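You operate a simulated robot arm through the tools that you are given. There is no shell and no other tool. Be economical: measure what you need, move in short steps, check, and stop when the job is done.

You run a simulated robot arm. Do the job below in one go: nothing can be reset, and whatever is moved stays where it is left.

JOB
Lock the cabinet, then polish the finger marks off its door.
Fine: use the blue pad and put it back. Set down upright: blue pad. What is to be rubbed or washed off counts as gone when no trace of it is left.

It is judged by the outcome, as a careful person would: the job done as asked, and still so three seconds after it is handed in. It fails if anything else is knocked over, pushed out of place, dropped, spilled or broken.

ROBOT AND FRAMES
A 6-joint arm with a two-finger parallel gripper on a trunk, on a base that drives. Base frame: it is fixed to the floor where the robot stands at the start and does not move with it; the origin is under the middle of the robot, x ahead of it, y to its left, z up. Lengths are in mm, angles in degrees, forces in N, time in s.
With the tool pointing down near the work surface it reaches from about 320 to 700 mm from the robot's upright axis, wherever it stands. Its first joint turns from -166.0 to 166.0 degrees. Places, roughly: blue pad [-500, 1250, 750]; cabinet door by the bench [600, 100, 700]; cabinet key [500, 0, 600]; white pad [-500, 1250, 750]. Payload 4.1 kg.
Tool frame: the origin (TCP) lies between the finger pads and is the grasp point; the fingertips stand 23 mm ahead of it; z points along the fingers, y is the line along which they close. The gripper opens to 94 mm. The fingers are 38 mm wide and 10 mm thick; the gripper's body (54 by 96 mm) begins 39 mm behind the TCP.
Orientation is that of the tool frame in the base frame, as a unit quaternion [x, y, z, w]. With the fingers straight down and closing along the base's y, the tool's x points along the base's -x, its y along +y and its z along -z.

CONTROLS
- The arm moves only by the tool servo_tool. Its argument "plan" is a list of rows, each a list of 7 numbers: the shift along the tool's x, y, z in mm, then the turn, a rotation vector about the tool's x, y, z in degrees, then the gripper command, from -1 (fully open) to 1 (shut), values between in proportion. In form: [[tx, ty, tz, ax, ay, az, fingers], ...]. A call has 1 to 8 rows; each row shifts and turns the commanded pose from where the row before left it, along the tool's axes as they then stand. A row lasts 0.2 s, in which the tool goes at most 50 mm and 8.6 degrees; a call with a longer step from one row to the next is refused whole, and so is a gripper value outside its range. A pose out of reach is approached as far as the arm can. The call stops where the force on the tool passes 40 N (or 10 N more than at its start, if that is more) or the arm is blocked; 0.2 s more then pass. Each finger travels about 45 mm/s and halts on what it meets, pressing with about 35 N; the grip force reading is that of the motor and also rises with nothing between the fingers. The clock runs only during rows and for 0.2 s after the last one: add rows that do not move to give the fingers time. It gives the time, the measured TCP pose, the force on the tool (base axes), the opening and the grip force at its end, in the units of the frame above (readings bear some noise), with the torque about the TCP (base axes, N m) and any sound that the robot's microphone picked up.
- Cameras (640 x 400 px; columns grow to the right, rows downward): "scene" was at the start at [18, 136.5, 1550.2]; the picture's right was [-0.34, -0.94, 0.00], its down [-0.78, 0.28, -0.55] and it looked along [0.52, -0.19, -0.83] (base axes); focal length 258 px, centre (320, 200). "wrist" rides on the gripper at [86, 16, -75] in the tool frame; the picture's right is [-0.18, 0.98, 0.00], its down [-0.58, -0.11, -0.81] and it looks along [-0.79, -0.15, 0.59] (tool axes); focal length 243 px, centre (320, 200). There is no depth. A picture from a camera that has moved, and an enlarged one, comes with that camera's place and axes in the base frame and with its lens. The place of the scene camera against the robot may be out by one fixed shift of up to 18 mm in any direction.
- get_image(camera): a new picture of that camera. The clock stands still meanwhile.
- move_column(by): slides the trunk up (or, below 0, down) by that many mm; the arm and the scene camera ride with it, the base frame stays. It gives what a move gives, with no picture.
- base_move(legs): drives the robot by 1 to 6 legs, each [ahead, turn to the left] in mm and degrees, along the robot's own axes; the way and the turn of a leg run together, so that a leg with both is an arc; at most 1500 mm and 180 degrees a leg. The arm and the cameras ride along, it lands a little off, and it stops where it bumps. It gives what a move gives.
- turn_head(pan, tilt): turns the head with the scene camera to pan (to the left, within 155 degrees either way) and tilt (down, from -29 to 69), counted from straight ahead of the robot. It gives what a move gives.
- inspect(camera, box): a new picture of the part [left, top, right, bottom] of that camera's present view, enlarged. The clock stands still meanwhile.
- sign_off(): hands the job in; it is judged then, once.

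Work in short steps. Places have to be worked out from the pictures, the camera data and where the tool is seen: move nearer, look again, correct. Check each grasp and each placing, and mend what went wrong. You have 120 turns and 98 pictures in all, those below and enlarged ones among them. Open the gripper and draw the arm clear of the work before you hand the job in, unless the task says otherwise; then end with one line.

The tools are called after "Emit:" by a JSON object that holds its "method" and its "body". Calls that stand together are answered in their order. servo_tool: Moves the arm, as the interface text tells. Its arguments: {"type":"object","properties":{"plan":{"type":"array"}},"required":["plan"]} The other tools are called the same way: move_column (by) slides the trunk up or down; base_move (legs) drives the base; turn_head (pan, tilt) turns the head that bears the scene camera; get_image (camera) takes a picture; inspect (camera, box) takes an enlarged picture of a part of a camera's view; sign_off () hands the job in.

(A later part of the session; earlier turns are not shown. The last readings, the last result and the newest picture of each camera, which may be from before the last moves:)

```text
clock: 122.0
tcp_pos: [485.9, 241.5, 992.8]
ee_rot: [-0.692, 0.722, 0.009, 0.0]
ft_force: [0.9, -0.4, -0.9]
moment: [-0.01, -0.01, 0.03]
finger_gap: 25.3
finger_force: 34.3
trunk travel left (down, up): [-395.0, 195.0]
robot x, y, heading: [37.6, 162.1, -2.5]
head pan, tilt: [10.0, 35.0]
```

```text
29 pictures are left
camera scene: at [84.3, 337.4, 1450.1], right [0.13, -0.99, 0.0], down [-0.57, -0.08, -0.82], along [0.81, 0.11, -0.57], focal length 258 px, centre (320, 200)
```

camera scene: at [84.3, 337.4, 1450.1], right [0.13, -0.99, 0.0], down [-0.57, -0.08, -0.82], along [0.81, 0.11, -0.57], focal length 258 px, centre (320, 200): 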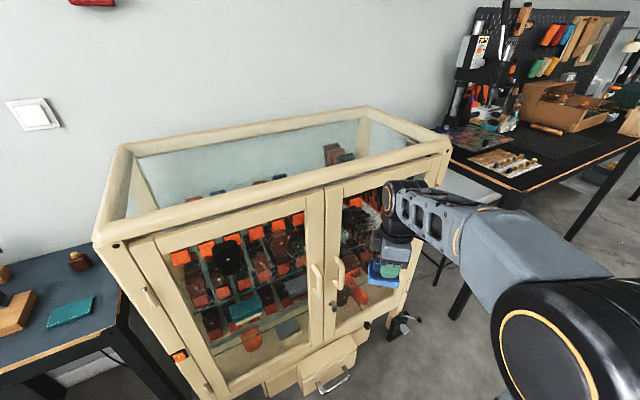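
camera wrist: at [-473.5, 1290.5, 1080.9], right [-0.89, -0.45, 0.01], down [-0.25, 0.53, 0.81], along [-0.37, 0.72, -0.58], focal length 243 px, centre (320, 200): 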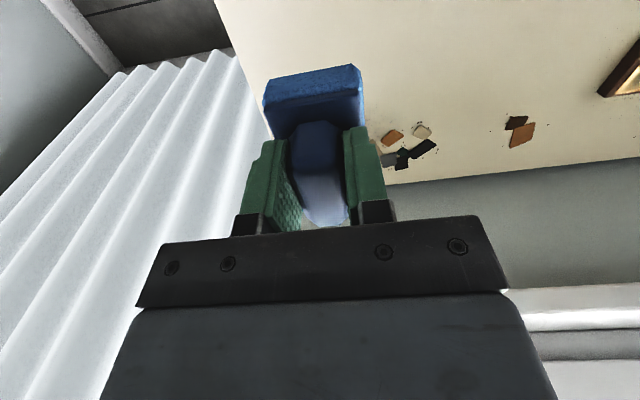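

At the cabinet. I yaw and pitch the tool so the pad faces the door squarely.

Emit:
{"method": "servo_tool", "body": {"plan": [[0, 0, 0, 0, 0, 8.4, 1], [0, 0, 0, 0, 0, 8.4, 1], [0, 0, 0, 0, 0, 8.4, 1], [0, 0, 0, 0, 0, 8.4, 1], [0, 0, 0, 0, 0, 8.4, 1], [0, 0, 0, 0, 0, 8.4, 1], [0, 0, 0, 0, -8.2, 0, 1], [0, 0, 0, 0, -8.2, 0, 1]]}}

Emit:
{"method": "servo_tool", "body": {"plan": [[0, 0, 0, 0, -8.2, 0, 1], [0, 0, 0, 0, -8.2, 0, 1], [0, 0, 0, 0, -8.2, 0, 1], [0, 0, 0, 0, -8.2, 0, 1], [0, 0, 0, 0, -8.2, 0, 1], [0, 0, 0, 0, -8.2, 0, 1], [0, 0, 0, 0, -8.2, 0, 1], [0, 0, 0, 0, -8.2, 0, 1]]}}

Emit:
{"method": "servo_tool", "body": {"plan": [[0, 0, 0, 0, -8, 0, 1], [0, 0, 0, 0, 0, 0, 1]]}}

```text
clock: 123.8
tcp_pos: [485.5, 239.6, 993.7]
ee_rot: [-0.314, 0.939, 0.053, 0.132]
ft_force: [0.0, 0.4, -1.1]
moment: [0.04, 0.03, 0.01]
finger_gap: 25.4
finger_force: 35.3
trunk travel left (down, up): [-395.0, 195.0]
robot x, y, heading: [40.5, 162.5, -2.7]
head pan, tilt: [10.0, 35.0]
```

```text
clock: 125.6
tcp_pos: [488.2, 241.2, 992.9]
ee_rot: [-0.235, 0.717, 0.215, 0.62]
ft_force: [-0.1, 0.3, -1.2]
moment: [0.0, 0.01, 0.03]
finger_gap: 25.5
finger_force: 34.7
trunk travel left (down, up): [-395.0, 195.0]
robot x, y, heading: [35.1, 162.9, -2.2]
head pan, tilt: [10.0, 35.0]
```

```text
clock: 126.2
tcp_pos: [492.4, 241.3, 994.5]
ee_rot: [-0.22, 0.673, 0.231, 0.668]
ft_force: [-0.6, -0.3, 0.1]
moment: [-0.01, 0.03, 0.01]
finger_gap: 25.1
finger_force: 35.1
out of reach, approached as far as the arm can: row 1
trunk travel left (down, up): [-395.0, 195.0]
robot x, y, heading: [40.9, 163.2, -2.5]
head pan, tilt: [10.0, 35.0]
```

Tool is square to the door. I drive 65 mm nearer, lower to smudge height (z≈922), and slide in front of it.

Emit:
{"method": "base_move", "body": {"legs": [[65, 0]]}}

Emit:
{"method": "move_column", "body": {"by": -70}}

Emit:
{"method": "get_image", "body": {"camera": "scene"}}

```text
clock: 127.2
tcp_pos: [558.8, 238.7, 994.0]
ee_rot: [-0.221, 0.673, 0.231, 0.667]
ft_force: [-0.8, -0.1, -1.1]
moment: [0.02, 0.03, 0.0]
finger_gap: 25.4
finger_force: 34.8
trunk travel left (down, up): [-395.0, 195.0]
robot x, y, heading: [107.6, 159.3, -2.2]
head pan, tilt: [10.0, 35.0]
```

```text
clock: 128.2
tcp_pos: [558.6, 237.1, 924.7]
ee_rot: [-0.221, 0.673, 0.232, 0.667]
ft_force: [-0.8, -0.2, -1.4]
moment: [-0.03, 0.03, 0.03]
finger_gap: 25.2
finger_force: 35.4
trunk travel left (down, up): [-325.0, 265.0]
robot x, y, heading: [105.0, 160.5, -2.7]
head pan, tilt: [10.0, 35.0]
```

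```text
28 pictures are left
camera scene: at [149.7, 334.7, 1380.1], right [0.13, -0.99, 0.0], down [-0.57, -0.08, -0.82], along [0.81, 0.11, -0.57], focal length 258 px, centre (320, 200)
```

scene: 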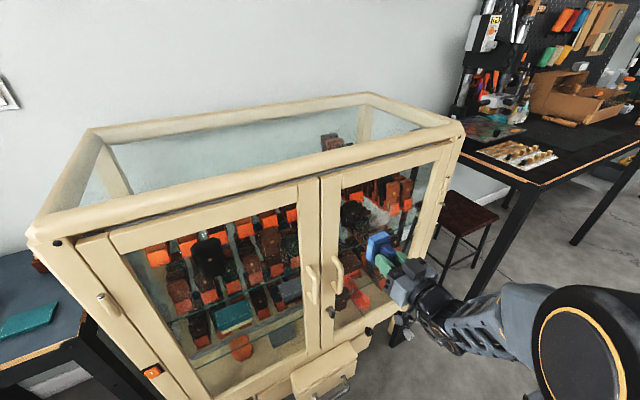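

Emit:
{"method": "servo_tool", "body": {"plan": [[0, -34, 5, 0, 0, 0, 1], [0, -34, 10, 0, 0, 0, 1], [0, -33, 15, 0, 0, 0, 1], [0, 0, 0, 0, 0, 0, 1]]}}

Emit:
{"method": "inspect", "body": {"camera": "scene", "box": [320, 140, 470, 250]}}

Emit:
{"method": "get_image", "body": {"camera": "wrist"}}

```text
clock: 129.2
tcp_pos: [644.8, 175.6, 920.4]
ee_rot: [-0.22, 0.673, 0.231, 0.667]
ft_force: [-1.1, 0.5, -0.4]
moment: [-0.02, -0.02, 0.02]
finger_gap: 25.4
finger_force: 35.2
trunk travel left (down, up): [-325.0, 265.0]
robot x, y, heading: [103.0, 160.7, -2.4]
head pan, tilt: [10.0, 35.0]
```

```text
3.64 times, centred on (395, 195) of scene
camera zoom: at [149.9, 334.6, 1380.1], right [0.13, -0.99, 0.0], down [-0.57, -0.08, -0.82], along [0.81, 0.11, -0.57], focal length 939 px, centre (47, 218)
```

zoom: 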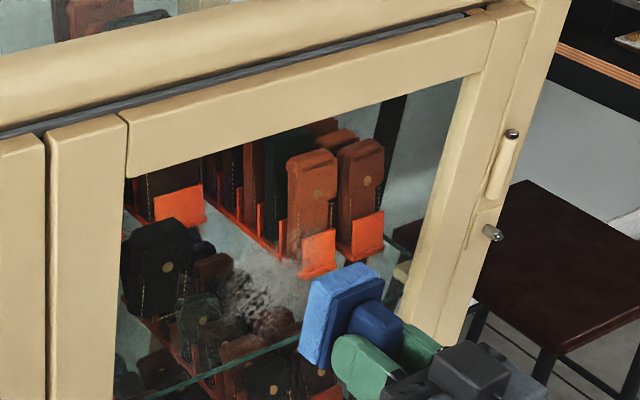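

```text
26 pictures are left
camera wrist: at [573.0, 144.8, 837.0], right [-0.59, 0.78, 0.2], down [-0.57, -0.58, 0.58], along [0.57, 0.23, 0.79], focal length 243 px, centre (320, 200)
```

wrist: 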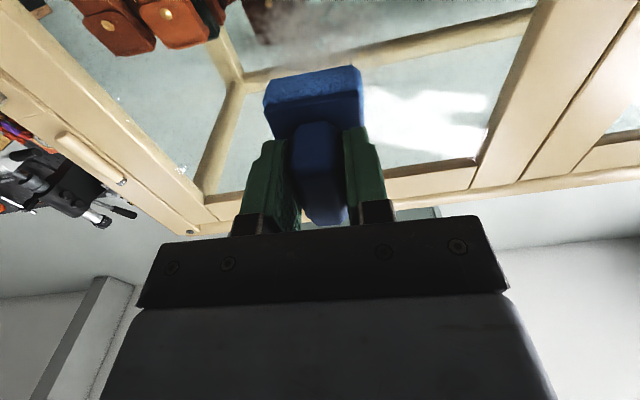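

Wrist view places the smudge around z 880–930, lateral centred on the pad. I drop ~12 mm and advance to just short of the glass, then feel for contact.

Emit:
{"method": "servo_tool", "body": {"plan": [[12, 0, 20, 0, 0, 0, 1], [0, 0, 20, 0, 0, 0, 1], [0, 0, 8, 0, 0, 0, 1], [0, 0, 0, 0, 0, 0, 1]]}}

Emit:
{"method": "servo_tool", "body": {"plan": [[0, 0, 3, 0, 0, 0, 1], [0, 0, 3, 0, 0, 0, 1], [0, 0, 3, 0, 0, 0, 1], [0, 0, 0, 0, 0, 0, 1]]}}

```text
clock: 130.2
tcp_pos: [682.3, 205.6, 910.0]
ee_rot: [-0.222, 0.673, 0.231, 0.667]
ft_force: [-0.4, -1.1, -0.6]
moment: [-0.02, -0.03, 0.0]
finger_gap: 25.4
finger_force: 35.3
trunk travel left (down, up): [-325.0, 265.0]
robot x, y, heading: [105.2, 160.7, -2.0]
head pan, tilt: [10.0, 35.0]
```

```text
clock: 131.2
tcp_pos: [688.1, 210.0, 910.4]
ee_rot: [-0.22, 0.673, 0.231, 0.667]
ft_force: [-0.1, -0.5, -1.4]
moment: [0.0, -0.02, -0.01]
finger_gap: 25.4
finger_force: 35.2
trunk travel left (down, up): [-325.0, 265.0]
robot x, y, heading: [103.2, 159.6, -2.3]
head pan, tilt: [10.0, 35.0]
```

Emit:
{"method": "servo_tool", "body": {"plan": [[0, 0, 3, 0, 0, 0, 1], [0, 0, 3, 0, 0, 0, 1], [0, 0, 3, 0, 0, 0, 1], [0, 0, 0, 0, 0, 0, 1]]}}

Emit:
{"method": "get_image", "body": {"camera": "wrist"}}

```text
clock: 131.9
tcp_pos: [689.9, 212.0, 910.8]
ee_rot: [-0.219, 0.674, 0.232, 0.666]
ft_force: [-20.0, -8.4, 3.9]
moment: [0.21, -0.61, -0.18]
finger_gap: 25.3
finger_force: 34.9
trunk travel left (down, up): [-325.0, 265.0]
robot x, y, heading: [102.3, 159.1, -2.5]
head pan, tilt: [10.0, 35.0]
stopped in row 3: the force on the tool passed its limit (the readings are from after the stop); the commanded pose is now the measured one
```

```text
25 pictures are left
camera wrist: at [618.4, 181.0, 825.6], right [-0.59, 0.78, 0.2], down [-0.57, -0.58, 0.58], along [0.57, 0.23, 0.79], focal length 243 px, centre (320, 200)
```

wrist: 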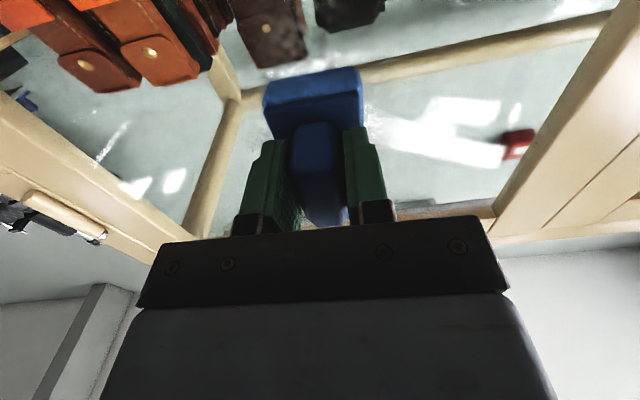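

Contact, about 22 N, mostly on the pad's upper edge. I ease off slightly, tilt the tool up 2° for flatter contact, and make a first gentle side stroke.

Emit:
{"method": "servo_tool", "body": {"plan": [[0, 0, -1.5, 0, -2, 0, 1], [0, 0, 0.5, 0, 0, 0, 1], [0, 0, 0, 0, 0, 0, 1]]}}

Emit:
{"method": "servo_tool", "body": {"plan": [[0, 12, 0, 0, 0, 0, 1], [0, 12, 0, 0, 0, 0, 1], [0, 12, 0, 0, 0, 0, 1], [0, -12, 0, 0, 0, 0, 1], [0, -12, 0, 0, 0, 0, 1], [0, -12, 0, 0, 0, 0, 1], [0, 0, 0, 0, 0, 0, 1]]}}

```text
clock: 132.7
tcp_pos: [689.8, 210.6, 907.8]
ee_rot: [-0.215, 0.663, 0.235, 0.677]
ft_force: [-23.6, -13.7, -4.6]
moment: [-0.48, 0.81, -0.24]
finger_gap: 25.1
finger_force: 35.3
trunk travel left (down, up): [-325.0, 265.0]
robot x, y, heading: [106.7, 163.5, -2.7]
head pan, tilt: [10.0, 35.0]
```

```text
clock: 133.8
tcp_pos: [670.8, 235.4, 909.3]
ee_rot: [-0.223, 0.66, 0.242, 0.676]
ft_force: [-22.4, -5.7, 8.6]
moment: [-0.1, 0.14, -0.07]
finger_gap: 25.3
finger_force: 35.0
trunk travel left (down, up): [-325.0, 265.0]
robot x, y, heading: [103.3, 160.7, -2.2]
head pan, tilt: [10.0, 35.0]
stopped in row 5: the force on the tool passed its limit (the readings are from after the stop); the commanded pose is now the measured one
```

Good motion, but pressure is a bit high. I tilt back 1°, ease 1 mm off and stroke on.

Emit:
{"method": "servo_tool", "body": {"plan": [[0, 0, -1.2, 0, 1, 0, 1], [0, -10, 0, 0, 0, 0, 1], [0, -12, 0, 0, 0, 0, 1], [0, -12, 0, 0, 0, 0, 1], [0, -12, 0, 0, 0, 0, 1], [0, -12, 0, 0, 0, 0, 1], [0, -12, 0, 0, 0, 0, 1], [0, 0, 0, 0, 0, 0, 1]]}}

```text
clock: 135.6
tcp_pos: [712.7, 178.7, 908.0]
ee_rot: [-0.222, 0.667, 0.239, 0.67]
ft_force: [-38.0, -5.2, -1.6]
moment: [-0.18, 0.58, 0.23]
finger_gap: 25.2
finger_force: 35.0
trunk travel left (down, up): [-325.0, 265.0]
robot x, y, heading: [102.7, 159.6, -2.2]
head pan, tilt: [10.0, 35.0]
```

Pressure grows toward the right (door plane ~1.4° off), so I compensate, and raster at a higher row.

Emit:
{"method": "servo_tool", "body": {"plan": [[0, 0, -2.2, 0, 0, 0, 1], [-12, 0, 0, 0, 0, 0, 1], [-10, 12, 0.3, 0, 0, 0, 1], [0, 14, 0.3, 0, 0, 0, 1], [0, 14, 0.3, 0, 0, 0, 1], [0, 14, 0.3, 0, 0, 0, 1], [0, 14, 0.3, 0, 0, 0, 1], [0, 14, 0.3, 0, 0, 0, 1]]}}

Emit:
{"method": "servo_tool", "body": {"plan": [[0, -14, -0.4, 0, 0, 0, 1], [0, -14, -0.4, 0, 0, 0, 1], [0, -14, -0.4, 0, 0, 0, 1], [0, -14, -0.4, 0, 0, 0, 1], [0, -14, -0.4, 0, 0, 0, 1], [0, -14, -0.4, 0, 0, 0, 1], [0, 0, 0, 0, 0, 0, 1]]}}

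```text
clock: 137.4
tcp_pos: [664.6, 244.7, 931.2]
ee_rot: [-0.223, 0.667, 0.239, 0.669]
ft_force: [-1.7, -1.9, -0.2]
moment: [-0.07, 0.02, -0.09]
finger_gap: 25.3
finger_force: 34.7
trunk travel left (down, up): [-325.0, 265.0]
robot x, y, heading: [105.7, 159.8, -2.2]
head pan, tilt: [10.0, 35.0]
```

```text
clock: 139.0
tcp_pos: [714.4, 176.4, 929.1]
ee_rot: [-0.224, 0.667, 0.241, 0.669]
ft_force: [-9.0, -1.5, -0.7]
moment: [-0.04, 0.09, 0.07]
finger_gap: 25.3
finger_force: 34.3
trunk travel left (down, up): [-325.0, 265.0]
robot x, y, heading: [104.1, 157.8, -2.0]
head pan, tilt: [10.0, 35.0]
```

Light contact now. Add a touch of pressure and raster the lower rows.

Emit:
{"method": "servo_tool", "body": {"plan": [[0, 14, 1, 0, 0, 0, 1], [0, 18, 0.5, 0, 0, 0, 1], [0, 18, 0.5, 0, 0, 0, 1], [0, 18, 0.5, 0, 0, 0, 1], [0, 16, 0.4, 0, 0, 0, 1], [15, 0, 0, 0, 0, 0, 1], [15, 0, 0, 0, 0, 0, 1], [15, 0, 0, 0, 0, 0, 1]]}}

Emit:
{"method": "servo_tool", "body": {"plan": [[0, -17, -0.5, 0, 0, 0, 1], [0, -17, -0.5, 0, 0, 0, 1], [0, -17, -0.5, 0, 0, 0, 1], [0, -17, -0.5, 0, 0, 0, 1], [0, -17, -0.5, 0, 0, 0, 1], [0, 0, 0, 0, 0, 0, 1]]}}

```text
clock: 140.8
tcp_pos: [664.3, 246.4, 886.5]
ee_rot: [-0.224, 0.667, 0.24, 0.669]
ft_force: [-4.8, -2.9, 3.6]
moment: [0.02, -0.09, -0.1]
finger_gap: 25.4
finger_force: 35.1
trunk travel left (down, up): [-325.0, 265.0]
robot x, y, heading: [102.3, 158.2, -2.3]
head pan, tilt: [10.0, 35.0]
```

```text
clock: 142.2
tcp_pos: [715.3, 179.2, 885.5]
ee_rot: [-0.223, 0.667, 0.239, 0.669]
ft_force: [-23.0, -2.7, -3.6]
moment: [-0.11, 0.1, 0.13]
finger_gap: 25.4
finger_force: 35.3
trunk travel left (down, up): [-325.0, 265.0]
robot x, y, heading: [100.6, 161.3, -2.5]
head pan, tilt: [10.0, 35.0]
```

Good contact across. I back away and look at what's left of the smudge.

Emit:
{"method": "servo_tool", "body": {"plan": [[0, 0, -10, 0, 0, 0, 1], [0, 0, -40, 0, 0, 0, 1], [20, 0, -45, 0, 0, 0, 1], [0, 0, 0, 0, 0, 0, 1]]}}

Emit:
{"method": "inspect", "body": {"camera": "scene", "box": [330, 140, 450, 240]}}

Emit:
{"method": "get_image", "body": {"camera": "wrist"}}

```text
clock: 143.2
tcp_pos: [642.5, 117.0, 864.4]
ee_rot: [-0.223, 0.667, 0.239, 0.669]
ft_force: [-0.5, -0.4, -0.3]
moment: [0.01, 0.04, -0.01]
finger_gap: 25.1
finger_force: 34.6
trunk travel left (down, up): [-325.0, 265.0]
robot x, y, heading: [102.5, 160.7, -2.0]
head pan, tilt: [10.0, 35.0]
```

```text
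4.00 times, centred on (390, 190) of scene
camera zoom: at [148.4, 334.1, 1380.1], right [0.14, -0.99, 0.0], down [-0.57, -0.08, -0.82], along [0.81, 0.11, -0.57], focal length 1033 px, centre (40, 240)
```

zoom: 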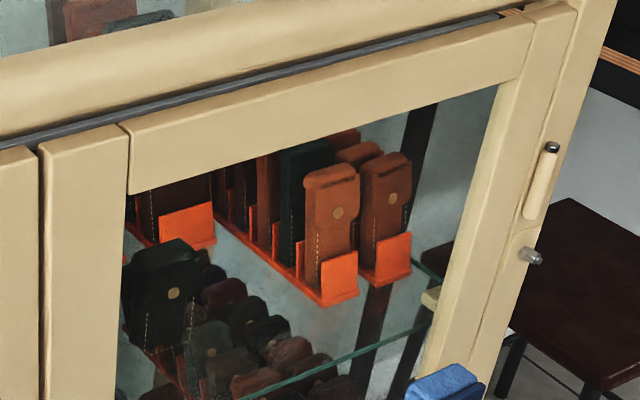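

```text
23 pictures are left
camera wrist: at [571.9, 87.1, 779.3], right [-0.61, 0.77, 0.2], down [-0.56, -0.6, 0.57], along [0.56, 0.23, 0.8], focal length 243 px, centre (320, 200)
```

wrist: 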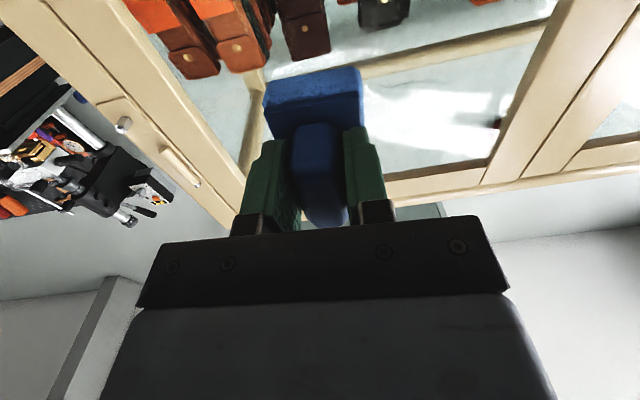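

The smudge looks gone from this angle; I check from a lower viewpoint and over the whole door.

Emit:
{"method": "move_column", "body": {"by": -220}}

Emit:
{"method": "turn_head", "body": {"pan": 10, "tilt": 25}}

Emit:
{"method": "get_image", "body": {"camera": "scene"}}

Emit:
{"method": "inspect", "body": {"camera": "scene", "box": [330, 110, 450, 210]}}

```text
clock: 145.5
tcp_pos: [643.5, 118.4, 644.6]
ee_rot: [-0.224, 0.667, 0.239, 0.669]
ft_force: [-0.7, -0.6, -0.4]
moment: [-0.02, 0.02, 0.0]
finger_gap: 25.1
finger_force: 34.9
trunk travel left (down, up): [-105.0, 485.0]
robot x, y, heading: [100.9, 159.1, -2.3]
head pan, tilt: [10.0, 35.0]
```

```text
clock: 146.2
tcp_pos: [643.0, 119.3, 644.0]
ee_rot: [-0.222, 0.668, 0.239, 0.669]
ft_force: [0.4, 0.9, 0.2]
moment: [-0.01, 0.0, 0.01]
finger_gap: 25.4
finger_force: 35.0
trunk travel left (down, up): [-105.0, 485.0]
robot x, y, heading: [103.1, 159.9, -2.3]
head pan, tilt: [10.0, 25.0]
```

```text
22 pictures are left
camera scene: at [152.4, 334.9, 1175.8], right [0.14, -0.99, 0.0], down [-0.42, -0.06, -0.91], along [0.9, 0.12, -0.42], focal length 258 px, centre (320, 200)
```

scene: 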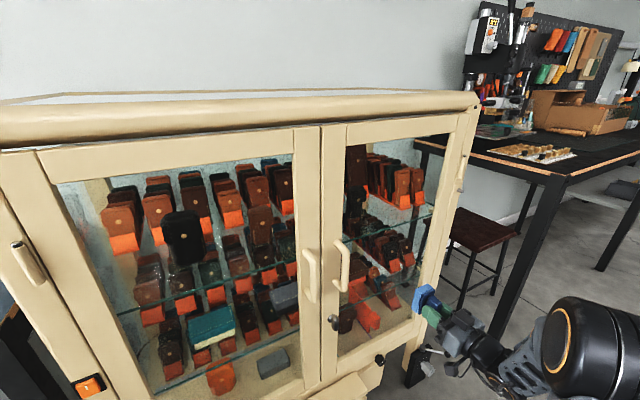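

```text
4.00 times, centred on (390, 160) of scene
camera zoom: at [152.4, 334.9, 1175.8], right [0.14, -0.99, 0.0], down [-0.42, -0.06, -0.91], along [0.9, 0.12, -0.42], focal length 1033 px, centre (40, 360)
```

zoom: 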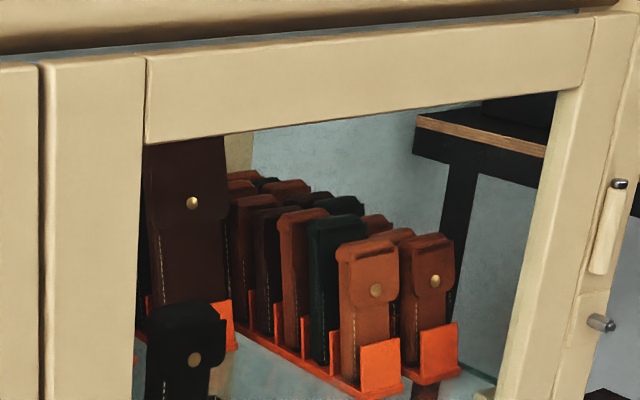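

Emit:
{"method": "inspect", "body": {"camera": "scene", "box": [330, 165, 450, 265]}}

Emit:
{"method": "inspect", "body": {"camera": "scene", "box": [320, 240, 440, 360]}}

```text
4.00 times, centred on (390, 215) of scene
camera zoom: at [152.4, 334.9, 1175.8], right [0.14, -0.99, 0.0], down [-0.42, -0.06, -0.91], along [0.9, 0.12, -0.42], focal length 1033 px, centre (40, 140)
```

zoom: 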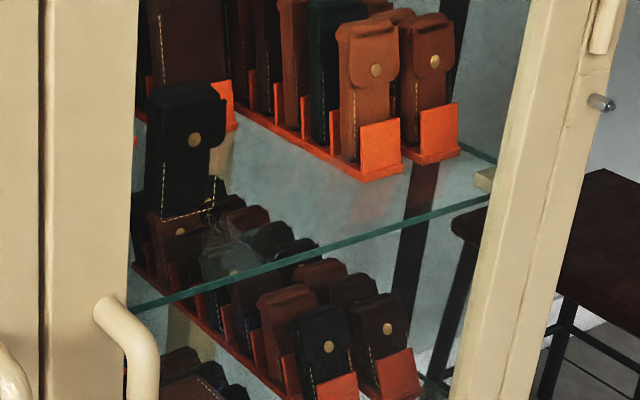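

```text
3.33 times, centred on (380, 300) of scene
camera zoom: at [152.4, 334.9, 1175.8], right [0.14, -0.99, 0.0], down [-0.42, -0.06, -0.91], along [0.9, 0.12, -0.42], focal length 861 px, centre (120, -133)
```

zoom: 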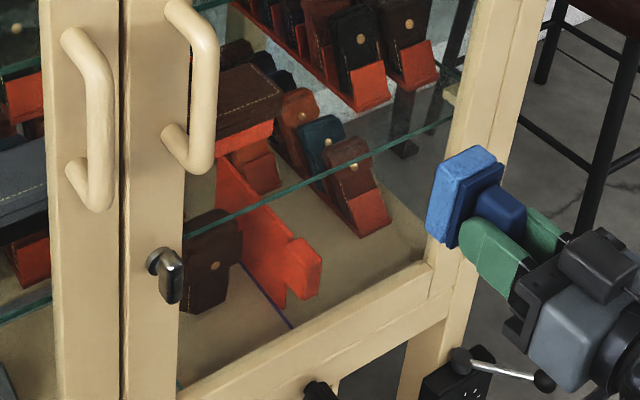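

There may be a faint remnant to the lower left; enlarge that.

Emit:
{"method": "inspect", "body": {"camera": "scene", "box": [355, 200, 415, 245]}}

```text
8.89 times, centred on (385, 222) of scene
camera zoom: at [152.4, 334.9, 1175.8], right [0.14, -0.99, 0.0], down [-0.42, -0.06, -0.91], along [0.9, 0.12, -0.42], focal length 2295 px, centre (-258, 0)
```

zoom: 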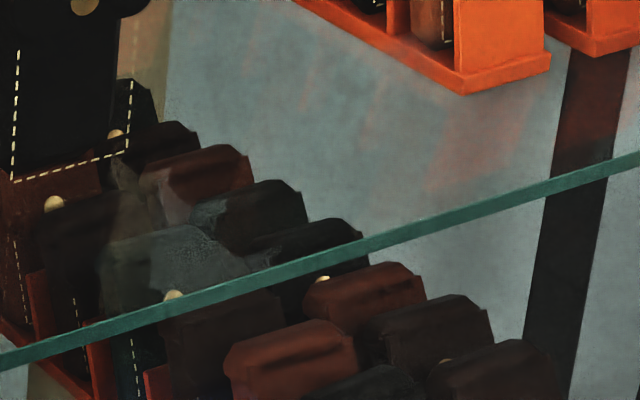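

A hazy remnant remains at the blob's lower-left (lateral ≈ −180, z ≈ 850), outside my first raster. I go back and work there.

Emit:
{"method": "move_column", "body": {"by": 220}}

Emit:
{"method": "servo_tool", "body": {"plan": [[5, 30, 25, 0, 0, 0, 1], [4, 30, 25, 0, 0, 0, 1], [0, 31, 20, 0, 0, 0, 1], [0, 0, 6, 0, 0, 0, 1], [0, 0, 0, 0, 0, 0, 1]]}}

Emit:
{"method": "servo_tool", "body": {"plan": [[0, 0, 3, 0, 0, 0, 1], [0, 0, 3, 0, 0, 0, 1], [0, 0, 2, 0, 0, 0, 1], [0, 0, 0, 0, 0, 0, 1]]}}

```text
clock: 148.6
tcp_pos: [642.2, 117.9, 864.2]
ee_rot: [-0.224, 0.667, 0.239, 0.669]
ft_force: [0.0, -0.2, -0.1]
moment: [-0.01, -0.01, -0.01]
finger_gap: 25.4
finger_force: 34.9
trunk travel left (down, up): [-325.0, 265.0]
robot x, y, heading: [104.6, 163.4, -2.2]
head pan, tilt: [10.0, 25.0]
```

```text
clock: 149.8
tcp_pos: [645.4, 238.2, 858.9]
ee_rot: [-0.225, 0.667, 0.239, 0.669]
ft_force: [-0.1, 0.0, -0.6]
moment: [-0.01, -0.01, 0.02]
finger_gap: 25.3
finger_force: 34.9
trunk travel left (down, up): [-325.0, 265.0]
robot x, y, heading: [103.2, 158.4, -2.1]
head pan, tilt: [10.0, 25.0]
```

```text
clock: 150.8
tcp_pos: [652.5, 242.4, 857.9]
ee_rot: [-0.223, 0.668, 0.239, 0.669]
ft_force: [0.5, 0.3, -0.5]
moment: [-0.03, 0.01, -0.01]
finger_gap: 25.2
finger_force: 35.4
trunk travel left (down, up): [-325.0, 265.0]
robot x, y, heading: [103.1, 156.8, -2.0]
head pan, tilt: [10.0, 25.0]
```

Emit:
{"method": "servo_tool", "body": {"plan": [[0, 0, 5, 0, 0, 0, 1], [0, 0, 4, 0, 0, 0, 1], [0, 0, 2, 0, 0, 0, 1], [0, 0, 1, 0, 0, 0, 1], [0, 0, 0, 0, 0, 0, 1]]}}

```text
clock: 152.0
tcp_pos: [661.2, 249.2, 858.3]
ee_rot: [-0.223, 0.668, 0.239, 0.669]
ft_force: [0.2, -0.4, -1.0]
moment: [0.01, 0.03, -0.02]
finger_gap: 25.4
finger_force: 35.0
trunk travel left (down, up): [-325.0, 265.0]
robot x, y, heading: [105.9, 160.4, -2.1]
head pan, tilt: [10.0, 25.0]
```

Emit:
{"method": "servo_tool", "body": {"plan": [[0, 0, 1, 0, 0, 0, 1], [0, 0, 1, 0, 0, 0, 1], [0, 0, 0.5, 0, 0, 0, 1], [0, 0, 0, 0, 0, 0, 1]]}}

```text
clock: 153.0
tcp_pos: [662.7, 250.3, 859.1]
ee_rot: [-0.222, 0.668, 0.238, 0.669]
ft_force: [-24.7, -12.0, -4.5]
moment: [0.07, 0.03, -0.38]
finger_gap: 25.5
finger_force: 35.9
trunk travel left (down, up): [-325.0, 265.0]
robot x, y, heading: [102.9, 161.3, -2.1]
head pan, tilt: [10.0, 25.0]
```

Contact at 27 N. Ease slightly and rub left/right over three heights.

Emit:
{"method": "servo_tool", "body": {"plan": [[0, 0, -0.8, 0, 0, 0, 1], [0, 12, 0.35, 0, 0, 0, 1], [0, 12, 0.35, 0, 0, 0, 1], [0, 12, 0.35, 0, 0, 0, 1], [15, 0, 0, 0, 0, 0, 1], [0, -15, -0.4, 0, 0, 0, 1], [0, -15, -0.4, 0, 0, 0, 1], [0, -15, -0.4, 0, 0, 0, 1]]}}

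Emit:
{"method": "servo_tool", "body": {"plan": [[0, -15, -0.4, 0, 0, 0, 1], [0, -15, -0.4, 0, 0, 0, 1], [12, 0, 0, 0, 0, 0, 1], [0, 15, 0.4, 0, 0, 0, 1], [0, 15, 0.4, 0, 0, 0, 1], [0, 15, 0.4, 0, 0, 0, 1], [0, 15, 0.4, 0, 0, 0, 1], [0, 15, 0.4, 0, 0, 0, 1]]}}

Emit:
{"method": "servo_tool", "body": {"plan": [[-15, 0, 0, 0, 0, 0, 1], [-15, 0, 0, 0, 0, 0, 1], [-15, 0, 0, 0, 0, 0, 1], [0, -15, -0.4, 0, 0, 0, 1], [0, -15, -0.4, 0, 0, 0, 1], [0, -15, -0.4, 0, 0, 0, 1], [0, -15, -0.4, 0, 0, 0, 1], [0, -15, -0.4, 0, 0, 0, 1]]}}

```text
clock: 154.8
tcp_pos: [667.9, 242.4, 843.3]
ee_rot: [-0.224, 0.667, 0.239, 0.669]
ft_force: [0.4, 0.7, -0.1]
moment: [-0.02, -0.01, 0.01]
finger_gap: 25.3
finger_force: 34.7
trunk travel left (down, up): [-325.0, 265.0]
robot x, y, heading: [99.8, 156.4, -2.1]
head pan, tilt: [10.0, 25.0]
```

```text
clock: 156.6
tcp_pos: [640.9, 279.6, 831.2]
ee_rot: [-0.223, 0.667, 0.239, 0.669]
ft_force: [-3.7, -11.2, -0.2]
moment: [0.08, 0.01, -0.6]
finger_gap: 25.6
finger_force: 35.1
trunk travel left (down, up): [-325.0, 265.0]
robot x, y, heading: [101.7, 161.0, -2.5]
head pan, tilt: [10.0, 25.0]
```

```text
clock: 158.4
tcp_pos: [685.9, 217.4, 875.3]
ee_rot: [-0.224, 0.667, 0.24, 0.669]
ft_force: [-19.7, -1.8, -0.4]
moment: [0.02, -0.06, 0.13]
finger_gap: 25.4
finger_force: 35.0
trunk travel left (down, up): [-325.0, 265.0]
robot x, y, heading: [101.6, 159.3, -2.0]
head pan, tilt: [10.0, 25.0]
```

Contact was lost for part of the low row; I repeat it with slightly more pressure.

Emit:
{"method": "servo_tool", "body": {"plan": [[15, 0, 0.3, 0, 0, 0, 1], [15, 0, 0.4, 0, 0, 0, 1], [0, 15, 0.5, 0, 0, 0, 1], [0, 15, 0.4, 0, 0, 0, 1], [0, 15, 0.4, 0, 0, 0, 1], [0, 15, 0.4, 0, 0, 0, 1], [0, 15, 0.4, 0, 0, 0, 1], [0, 0, 0, 0, 0, 0, 1]]}}

Emit:
{"method": "servo_tool", "body": {"plan": [[-10, 0, 0, 0, 0, 0, 1], [0, -15, -0.3, 0, 0, 0, 1], [0, -15, -0.3, 0, 0, 0, 1], [0, -15, -0.4, 0, 0, 0, 1], [0, -15, -0.4, 0, 0, 0, 1], [0, -15, -0.4, 0, 0, 0, 1], [0, 0, 0, 0, 0, 0, 1]]}}

Emit:
{"method": "servo_tool", "body": {"plan": [[-15, 0, 0, 0, 0, 0, 1], [0, 15, 0.4, 0, 0, 0, 1], [0, 15, 0.4, 0, 0, 0, 1], [0, 15, 0.4, 0, 0, 0, 1], [0, 15, 0.4, 0, 0, 0, 1], [0, 0, 0, 0, 0, 0, 1]]}}

```text
clock: 160.2
tcp_pos: [642.4, 278.7, 848.0]
ee_rot: [-0.224, 0.667, 0.241, 0.669]
ft_force: [-9.1, -20.0, -2.9]
moment: [0.05, 0.13, -1.09]
finger_gap: 25.6
finger_force: 34.9
trunk travel left (down, up): [-325.0, 265.0]
robot x, y, heading: [101.9, 159.5, -1.9]
head pan, tilt: [10.0, 25.0]
```

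```text
clock: 161.8
tcp_pos: [684.2, 221.4, 856.7]
ee_rot: [-0.225, 0.667, 0.239, 0.669]
ft_force: [-36.2, -3.5, 0.1]
moment: [-0.13, -0.06, 0.25]
finger_gap: 25.3
finger_force: 35.1
trunk travel left (down, up): [-325.0, 265.0]
robot x, y, heading: [100.4, 156.1, -2.0]
head pan, tilt: [10.0, 25.0]
```

```text
clock: 163.2
tcp_pos: [652.6, 267.1, 874.3]
ee_rot: [-0.222, 0.667, 0.24, 0.67]
ft_force: [-10.2, -24.9, -0.4]
moment: [-0.03, 0.06, -1.16]
finger_gap: 25.7
finger_force: 35.1
trunk travel left (down, up): [-325.0, 265.0]
robot x, y, heading: [100.8, 157.7, -2.3]
head pan, tilt: [10.0, 25.0]
```

Well-pressed passes. Back off again and re-inspect from the low viewpoint.

Emit:
{"method": "servo_tool", "body": {"plan": [[0, 0, -10, 0, 0, 0, 1], [0, 0, -40, 0, 0, 0, 1], [0, -40, -20, 0, 0, 0, 1], [0, -45, -20, 0, 0, 0, 1], [0, -40, 0, 0, 0, 0, 1], [0, 0, 0, 0, 0, 0, 1]]}}

Emit:
{"method": "move_column", "body": {"by": -220}}

Emit:
{"method": "inspect", "body": {"camera": "scene", "box": [345, 190, 420, 250]}}

```text
clock: 164.6
tcp_pos: [658.8, 113.0, 870.1]
ee_rot: [-0.223, 0.668, 0.24, 0.669]
ft_force: [0.2, 0.0, -0.7]
moment: [-0.03, -0.04, 0.04]
finger_gap: 25.0
finger_force: 34.8
trunk travel left (down, up): [-325.0, 265.0]
robot x, y, heading: [104.5, 159.4, -2.3]
head pan, tilt: [10.0, 25.0]
```

```text
clock: 166.9
tcp_pos: [658.7, 113.4, 650.2]
ee_rot: [-0.224, 0.667, 0.24, 0.669]
ft_force: [-0.4, -0.6, -1.2]
moment: [-0.01, 0.02, 0.0]
finger_gap: 25.3
finger_force: 35.0
trunk travel left (down, up): [-105.0, 485.0]
robot x, y, heading: [103.1, 157.7, -2.2]
head pan, tilt: [10.0, 25.0]
```

```text
6.67 times, centred on (382, 220) of scene
camera zoom: at [152.7, 334.2, 1175.9], right [0.14, -0.99, 0.0], down [-0.42, -0.06, -0.91], along [0.9, 0.12, -0.42], focal length 1721 px, centre (-97, 67)
```

zoom: 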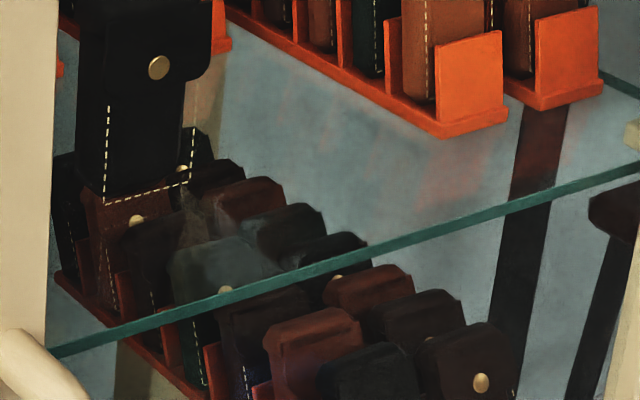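

It looks unchanged, so it may just be a dark-green bag; I check parallax from the higher viewpoint.

Emit:
{"method": "move_column", "body": {"by": 220}}

Emit:
{"method": "turn_head", "body": {"pan": 10, "tilt": 35}}

Emit:
{"method": "inspect", "body": {"camera": "scene", "box": [350, 180, 420, 240]}}

Emit:
{"method": "get_image", "body": {"camera": "wrist"}}

```text
clock: 169.2
tcp_pos: [659.2, 114.8, 870.2]
ee_rot: [-0.225, 0.667, 0.241, 0.668]
ft_force: [0.2, 0.5, -0.5]
moment: [-0.01, 0.0, 0.01]
finger_gap: 25.4
finger_force: 35.4
trunk travel left (down, up): [-325.0, 265.0]
robot x, y, heading: [106.4, 157.4, -2.2]
head pan, tilt: [10.0, 25.0]
```

```text
clock: 169.9
tcp_pos: [658.1, 112.9, 870.4]
ee_rot: [-0.225, 0.667, 0.241, 0.669]
ft_force: [0.6, -0.4, -0.7]
moment: [-0.03, 0.01, -0.01]
finger_gap: 25.3
finger_force: 35.0
trunk travel left (down, up): [-325.0, 265.0]
robot x, y, heading: [103.9, 162.6, -2.4]
head pan, tilt: [10.0, 35.0]
```

```text
6.67 times, centred on (385, 210) of scene
camera zoom: at [148.7, 333.6, 1380.1], right [0.14, -0.99, 0.0], down [-0.57, -0.08, -0.82], along [0.81, 0.11, -0.57], focal length 1721 px, centre (-113, 133)
```

zoom: 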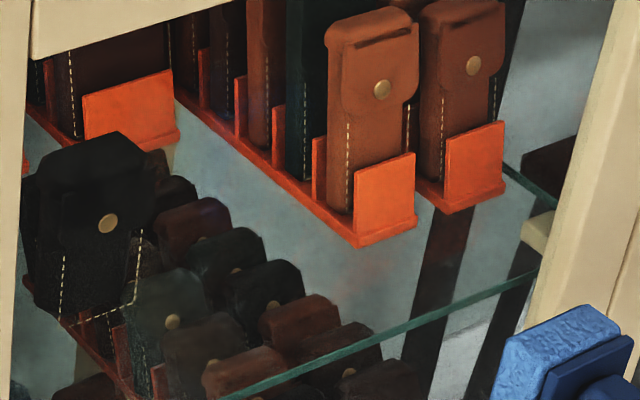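

```text
15 pictures are left
camera wrist: at [589.1, 83.0, 784.8], right [-0.61, 0.77, 0.2], down [-0.56, -0.6, 0.57], along [0.56, 0.23, 0.79], focal length 243 px, centre (320, 200)
```

wrist: 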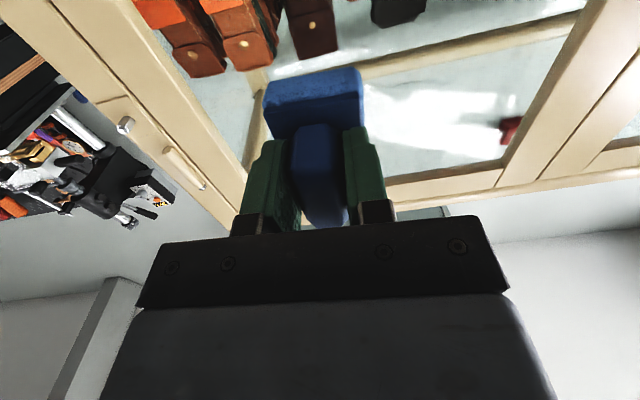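

From above the glass is clean and the "haze" resolves into a real green bag. I retract, raise, and pitch the tool back down for the return trip.

Emit:
{"method": "move_column", "body": {"by": 70}}

Emit:
{"method": "servo_tool", "body": {"plan": [[0, 40, -10, 0, 0, 0, 1], [0, 40, -10, 0, 0, 0, 1], [0, 40, -10, 0, 0, 0, 1], [0, 40, -10, 0, 0, 0, 1], [0, 0, 0, 0, 8.3, 0, 1], [0, 0, 0, 0, 8.3, 0, 1], [0, 0, 0, 0, 8.3, 0, 1], [0, 0, 0, 0, 8.3, 0, 1]]}}

Emit:
{"method": "servo_tool", "body": {"plan": [[0, 0, 0, 0, 8.3, 0, 1], [0, 0, 0, 0, 8.3, 0, 1], [0, 0, 0, 0, 8.3, 0, 1], [0, 0, 0, 0, 8.3, 0, 1], [0, 0, 0, 0, 8.3, 0, 1], [0, 0, 0, 0, 8.3, 0, 1], [0, 0, 0, 0, 8, 0, 1], [0, 0, 0, 0, 0, 0, 1]]}}

```text
clock: 171.0
tcp_pos: [658.6, 113.6, 940.3]
ee_rot: [-0.223, 0.667, 0.239, 0.669]
ft_force: [0.8, -0.3, 0.2]
moment: [-0.02, -0.01, -0.02]
finger_gap: 25.2
finger_force: 35.5
trunk travel left (down, up): [-395.0, 195.0]
robot x, y, heading: [98.6, 157.0, -2.5]
head pan, tilt: [10.0, 35.0]
```

```text
clock: 172.8
tcp_pos: [552.3, 208.7, 940.6]
ee_rot: [-0.283, 0.831, 0.165, 0.45]
ft_force: [0.2, 0.3, -1.3]
moment: [-0.03, 0.05, -0.03]
finger_gap: 25.9
finger_force: 34.6
out of reach, approached as far as the arm can: row 4
trunk travel left (down, up): [-395.0, 195.0]
robot x, y, heading: [100.3, 160.0, -2.3]
head pan, tilt: [10.0, 35.0]
```

```text
clock: 174.6
tcp_pos: [552.0, 209.2, 939.8]
ee_rot: [-0.328, 0.945, 0.008, -0.007]
ft_force: [-0.2, 0.0, -0.9]
moment: [-0.01, 0.0, -0.01]
finger_gap: 25.4
finger_force: 34.9
trunk travel left (down, up): [-395.0, 195.0]
robot x, y, heading: [104.5, 160.0, -2.3]
head pan, tilt: [10.0, 35.0]
```

Emit:
{"method": "base_move", "body": {"legs": [[-250, 0]]}}

Emit:
{"method": "turn_head", "body": {"pan": 12, "tilt": 30}}

Emit:
{"method": "inspect", "body": {"camera": "scene", "box": [300, 130, 440, 290]}}

```text
clock: 176.4
tcp_pos: [304.4, 217.0, 940.3]
ee_rot: [-0.326, 0.945, 0.007, -0.007]
ft_force: [0.2, -0.4, -1.1]
moment: [0.0, 0.03, -0.01]
finger_gap: 25.3
finger_force: 35.0
trunk travel left (down, up): [-395.0, 195.0]
robot x, y, heading: [-143.3, 173.6, -2.1]
head pan, tilt: [10.0, 35.0]
```

```text
clock: 177.1
tcp_pos: [304.2, 218.5, 939.6]
ee_rot: [-0.325, 0.946, 0.007, -0.008]
ft_force: [-0.6, -0.4, 0.5]
moment: [-0.02, 0.0, 0.01]
finger_gap: 25.3
finger_force: 35.1
trunk travel left (down, up): [-395.0, 195.0]
robot x, y, heading: [-144.0, 169.5, -2.6]
head pan, tilt: [12.0, 30.0]
```

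```text
2.50 times, centred on (370, 210) of scene
camera zoom: at [-95.5, 349.9, 1457.8], right [0.17, -0.99, 0.0], down [-0.49, -0.08, -0.87], along [0.85, 0.15, -0.5], focal length 646 px, centre (195, 175)
```

zoom: 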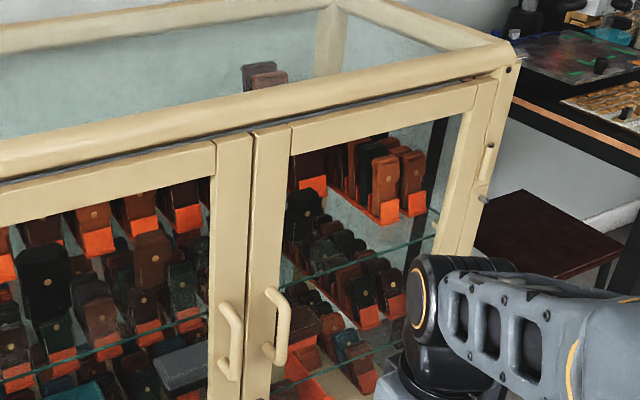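

The door glass is clean. Now drive back to the bench along the same route.

Emit:
{"method": "base_move", "body": {"legs": [[-530, 0], [0, 79], [700, -40], [100, 0]]}}

Emit:
{"method": "turn_head", "body": {"pan": 75, "tilt": 45}}

Emit:
{"method": "get_image", "body": {"camera": "scene"}}

```text
clock: 187.8
tcp_pos: [76.1, 1158.5, 939.8]
ee_rot: [-0.632, 0.775, 0.005, -0.009]
ft_force: [-0.3, -0.6, -0.4]
moment: [-0.05, -0.03, 0.01]
finger_gap: 25.5
finger_force: 35.1
trunk travel left (down, up): [-395.0, 195.0]
robot x, y, heading: [-235.1, 834.8, 38.2]
head pan, tilt: [12.0, 30.0]
```

```text
clock: 189.1
tcp_pos: [76.1, 1158.2, 940.2]
ee_rot: [-0.632, 0.775, 0.005, -0.009]
ft_force: [1.0, -0.4, -0.1]
moment: [-0.01, 0.0, 0.0]
finger_gap: 25.2
finger_force: 34.7
trunk travel left (down, up): [-395.0, 195.0]
robot x, y, heading: [-233.0, 835.3, 38.6]
head pan, tilt: [75.0, 45.0]
```

```text
13 pictures are left
camera scene: at [-405.9, 995.6, 1435.3], right [0.92, 0.39, 0.0], down [0.28, -0.65, -0.71], along [-0.28, 0.65, -0.71], focal length 258 px, centre (320, 200)
```

scene: 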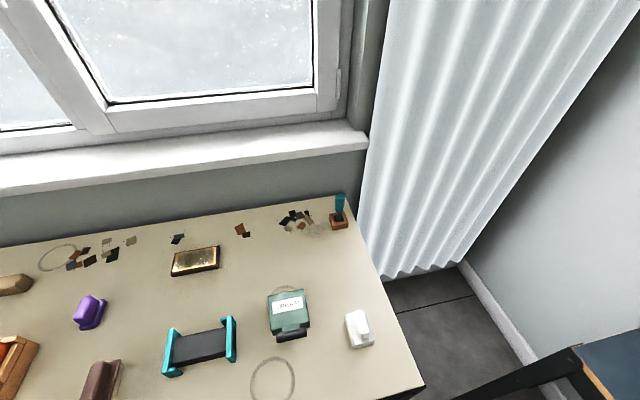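

Base pose is nearly identical. Lift to z≈1000 and swing to above the pad's old spot.

Emit:
{"method": "servo_tool", "body": {"plan": [[0, 0, -40, 0, 0, 0, 1], [0, 20, -25, 0, 0, 0, 1], [-6, 44, 0, 0, 0, 0, 1], [-6, 44, 0, 0, 0, 0, 1], [-6, 44, 0, 0, 0, 0, 1], [-6, 44, 0, 0, 0, 0, 1], [-6, 44, 0, 0, 0, 0, 1], [-6, 44, 0, 0, 0, 0, 1]]}}

Emit:
{"method": "servo_tool", "body": {"plan": [[-6, 44, 0, 0, 0, 0, 1], [-6, 44, 0, 0, 0, 0, 1], [-6, 44, 0, 0, 0, 0, 1], [-6, 44, 0, 0, 0, 0, 1], [-6, 44, 0, 0, 0, 0, 1], [-6, 44, 0, 0, 0, 0, 1], [0, 0, 0, 0, 0, 0, 1]]}}

Emit:
{"method": "servo_tool", "body": {"plan": [[0, 0, 0, 0, 0, -8, 1], [0, 0, 0, 0, 0, -8, 1], [0, 0, 0, 0, 0, -8, 1], [0, 0, 0, 0, 0, -8, 1], [0, 0, 0, 0, 0, -8, 1], [0, 0, 0, 0, 0, -8, 1], [0, 0, 0, 0, 0, 0, 1]]}}

```text
clock: 190.9
tcp_pos: [-193.7, 1249.3, 1009.3]
ee_rot: [-0.631, 0.776, 0.005, -0.009]
ft_force: [0.3, -0.7, -1.9]
moment: [0.02, -0.02, -0.01]
finger_gap: 25.5
finger_force: 34.9
trunk travel left (down, up): [-395.0, 195.0]
robot x, y, heading: [-232.5, 832.5, 38.3]
head pan, tilt: [75.0, 45.0]
```

```text
clock: 192.5
tcp_pos: [-444.1, 1340.1, 1017.9]
ee_rot: [-0.631, 0.776, 0.004, -0.009]
ft_force: [0.1, 0.8, -0.8]
moment: [-0.03, -0.01, 0.0]
finger_gap: 25.5
finger_force: 35.1
trunk travel left (down, up): [-395.0, 195.0]
robot x, y, heading: [-235.1, 828.4, 38.2]
head pan, tilt: [75.0, 45.0]
```

```text
clock: 194.1
tcp_pos: [-445.4, 1338.9, 1016.2]
ee_rot: [0.893, -0.45, -0.009, 0.006]
ft_force: [-0.6, 0.6, -0.9]
moment: [0.02, -0.03, 0.0]
finger_gap: 25.5
finger_force: 34.9
trunk travel left (down, up): [-395.0, 195.0]
robot x, y, heading: [-234.6, 830.7, 38.2]
head pan, tilt: [75.0, 45.0]
```

Emit:
{"method": "servo_tool", "body": {"plan": [[-32, 21, 0, 0, 0, 0, 1], [-32, 21, 0, 0, 0, 0, 1], [0, 0, 0, 0, 0, 0, 1], [0, 0, 40, 0, 0, 0, 1], [0, 0, 40, 0, 0, 0, 1], [0, 0, 30, 0, 0, 0, 1], [0, 0, 0, 0, 0, 0, 1]]}}

Emit:
{"method": "get_image", "body": {"camera": "wrist"}}

```text
clock: 195.7
tcp_pos: [-519.9, 1365.5, 906.8]
ee_rot: [0.892, -0.451, -0.008, 0.007]
ft_force: [-0.8, 0.1, 0.3]
moment: [0.02, 0.03, 0.02]
finger_gap: 25.4
finger_force: 34.9
trunk travel left (down, up): [-395.0, 195.0]
robot x, y, heading: [-234.0, 830.5, 38.4]
head pan, tilt: [75.0, 45.0]
```

```text
12 pictures are left
camera wrist: at [-480.8, 1287.1, 983.3], right [-0.9, -0.43, 0.02], down [-0.24, 0.54, 0.81], along [-0.36, 0.72, -0.59], focal length 243 px, centre (320, 200)
```

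wrist: 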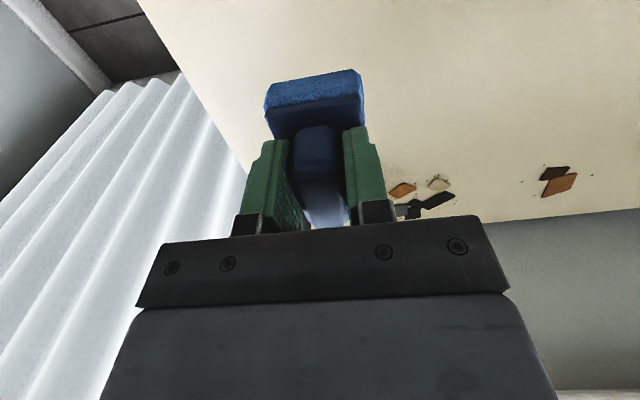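

Above the spot. Descend to just above and then feel for the table.

Emit:
{"method": "servo_tool", "body": {"plan": [[-1, 1, 25, 0, 0, 0, 1], [0, 0, 15, 0, 0, 0, 1], [0, 0, 6, 0, 0, 0, 1], [0, 0, 2, 0, 0, 0, 1], [0, 0, 2, 0, 0, 0, 1], [0, 0, 0, 0, 0, 0, 1]]}}

```text
clock: 197.1
tcp_pos: [-520.5, 1365.5, 856.2]
ee_rot: [0.893, -0.45, -0.008, 0.007]
ft_force: [-0.1, 0.7, -0.8]
moment: [0.0, -0.01, -0.01]
finger_gap: 25.6
finger_force: 34.8
trunk travel left (down, up): [-395.0, 195.0]
robot x, y, heading: [-235.8, 831.5, 38.4]
head pan, tilt: [75.0, 45.0]
```

Emit:
{"method": "servo_tool", "body": {"plan": [[0, 0, 1, 0, 0, 0, 1], [0, 0, 1, 0, 0, 0, 1], [0, 0, 0, 0, 0, 0, 1]]}}

```text
clock: 197.9
tcp_pos: [-520.7, 1366.3, 855.3]
ee_rot: [0.893, -0.451, -0.008, 0.007]
ft_force: [0.2, 0.6, -0.4]
moment: [-0.03, 0.01, 0.02]
finger_gap: 25.2
finger_force: 35.0
trunk travel left (down, up): [-395.0, 195.0]
robot x, y, heading: [-235.7, 829.4, 38.5]
head pan, tilt: [75.0, 45.0]
```

Emit:
{"method": "servo_tool", "body": {"plan": [[0, 0, 1, 0, 0, 0, 1], [0, 0, 1, 0, 0, 0, 1], [0, 0, 0, 0, 0, 0, 1]]}}

```text
clock: 198.7
tcp_pos: [-520.4, 1365.5, 853.1]
ee_rot: [0.892, -0.452, -0.01, 0.006]
ft_force: [0.7, 0.9, 2.7]
moment: [0.19, -0.03, 0.02]
finger_gap: 25.3
finger_force: 35.6
trunk travel left (down, up): [-395.0, 195.0]
robot x, y, heading: [-233.6, 832.9, 38.3]
head pan, tilt: [75.0, 45.0]
```

The pad touches the table. Press a hair more, open the fingers, and rise.

Emit:
{"method": "servo_tool", "body": {"plan": [[0, 0, 0.7, 0, 0, 0, 1], [0, 0, 0, 0, 0, 0, 0.6], [0, 0, 0, 0, 0, 0, 0.2], [0, 0, 0, 0, 0, 0, -0.3], [0, 0, 0, 0, 0, 0, -0.6], [0, 0, -15, 0, 0, 0, -0.6], [0, 0, -40, 0, 0, 0, -0.6], [0, 0, -45, 0, 0, 0, -0.6]]}}

Emit:
{"method": "get_image", "body": {"camera": "wrist"}}

```text
clock: 200.5
tcp_pos: [-520.3, 1366.9, 952.0]
ee_rot: [0.893, -0.451, -0.008, 0.007]
ft_force: [0.1, -0.2, -0.4]
moment: [0.0, -0.02, -0.01]
finger_gap: 75.4
finger_force: 0.1
trunk travel left (down, up): [-395.0, 195.0]
robot x, y, heading: [-233.9, 832.6, 38.0]
head pan, tilt: [75.0, 45.0]
```

```text
11 pictures are left
camera wrist: at [-481.9, 1288.8, 1028.1], right [-0.9, -0.43, 0.02], down [-0.24, 0.54, 0.81], along [-0.36, 0.72, -0.59], focal length 243 px, centre (320, 200)
```

wrist: 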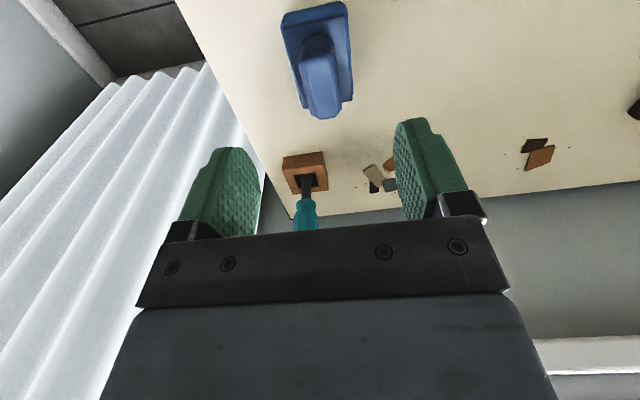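

The pad stands upright on its spot. I rise further, swing the arm clear, and take a last look at bench and cabinet.

Emit:
{"method": "servo_tool", "body": {"plan": [[0, 0, -45, 0, 0, 0, -1], [38, -26, -10, 0, 0, 0, -1], [38, -26, 0, 0, 0, 0, -1], [38, -26, 0, 0, 0, 0, -1], [38, -26, 0, 0, 0, 0, -1], [38, -26, 0, 0, 0, 0, -1], [38, -26, 0, 0, 0, 0, -1], [38, -26, 0, 0, 0, 0, -1]]}}

Emit:
{"method": "get_image", "body": {"camera": "scene"}}

Emit:
{"method": "turn_head", "body": {"pan": -50, "tilt": 30}}

Emit:
{"method": "get_image", "body": {"camera": "scene"}}

```text
clock: 202.3
tcp_pos: [-213.4, 1259.9, 999.6]
ee_rot: [0.893, -0.45, -0.009, 0.007]
ft_force: [0.4, -0.6, -0.6]
moment: [-0.02, -0.01, -0.01]
finger_gap: 93.9
finger_force: 0.0
trunk travel left (down, up): [-395.0, 195.0]
robot x, y, heading: [-231.1, 832.3, 38.1]
head pan, tilt: [75.0, 45.0]
```

```text
10 pictures are left
camera scene: at [-406.0, 995.6, 1435.2], right [0.92, 0.4, 0.0], down [0.28, -0.65, -0.71], along [-0.28, 0.65, -0.71], focal length 258 px, centre (320, 200)
```

scene: 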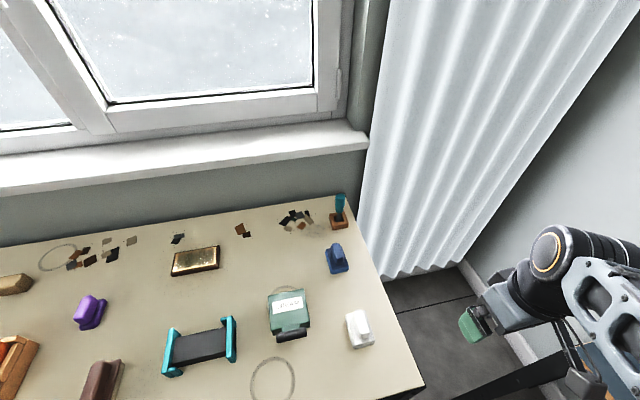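

```text
clock: 204.4
tcp_pos: [-214.2, 1261.0, 1000.8]
ee_rot: [0.892, -0.452, -0.008, 0.007]
ft_force: [-0.1, 0.0, 0.4]
moment: [0.03, -0.01, 0.0]
finger_gap: 94.3
finger_force: 0.0
trunk travel left (down, up): [-395.0, 195.0]
robot x, y, heading: [-233.3, 831.4, 38.1]
head pan, tilt: [-50.0, 30.0]
```

```text
9 pictures are left
camera scene: at [-285.3, 902.6, 1457.9], right [-0.2, -0.98, 0.0], down [-0.49, 0.1, -0.87], along [0.85, -0.18, -0.5], focal length 258 px, centre (320, 200)
```

scene: 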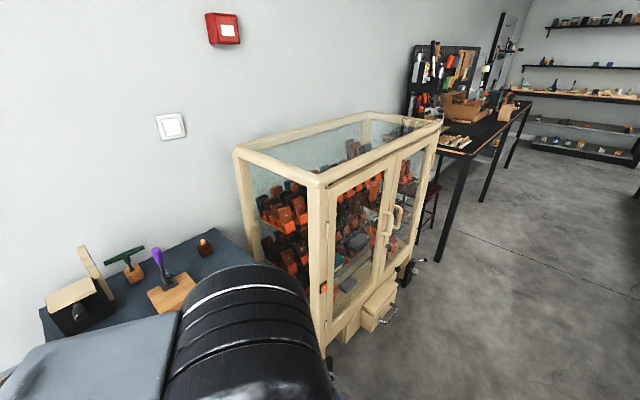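

Everything is in place. One last enlarged look at the door glass and key from this new angle.

Emit:
{"method": "inspect", "body": {"camera": "scene", "box": [360, 130, 450, 290]}}

Emit:
{"method": "inspect", "body": {"camera": "scene", "box": [380, 150, 430, 230]}}

```text
2.50 times, centred on (405, 210) of scene
camera zoom: at [-285.3, 902.6, 1457.9], right [-0.2, -0.98, 0.0], down [-0.49, 0.1, -0.87], along [0.85, -0.18, -0.5], focal length 646 px, centre (108, 175)
```

zoom: 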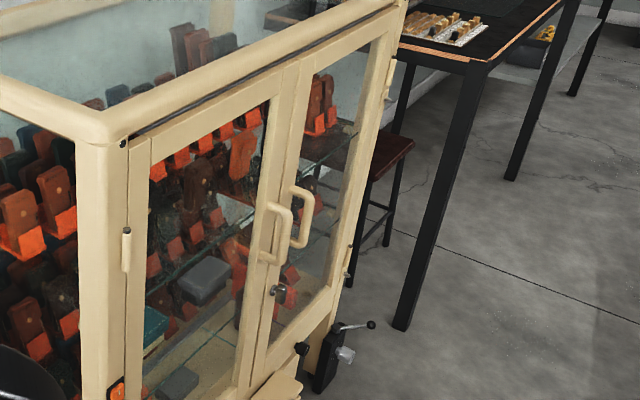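

```text
5.00 times, centred on (405, 190) of scene
camera zoom: at [-285.3, 902.6, 1457.9], right [-0.2, -0.98, 0.0], down [-0.49, 0.1, -0.87], along [0.85, -0.18, -0.5], focal length 1291 px, centre (-105, 250)
```

zoom: 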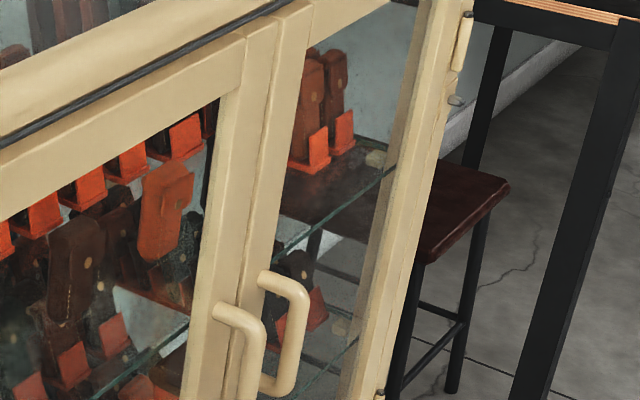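

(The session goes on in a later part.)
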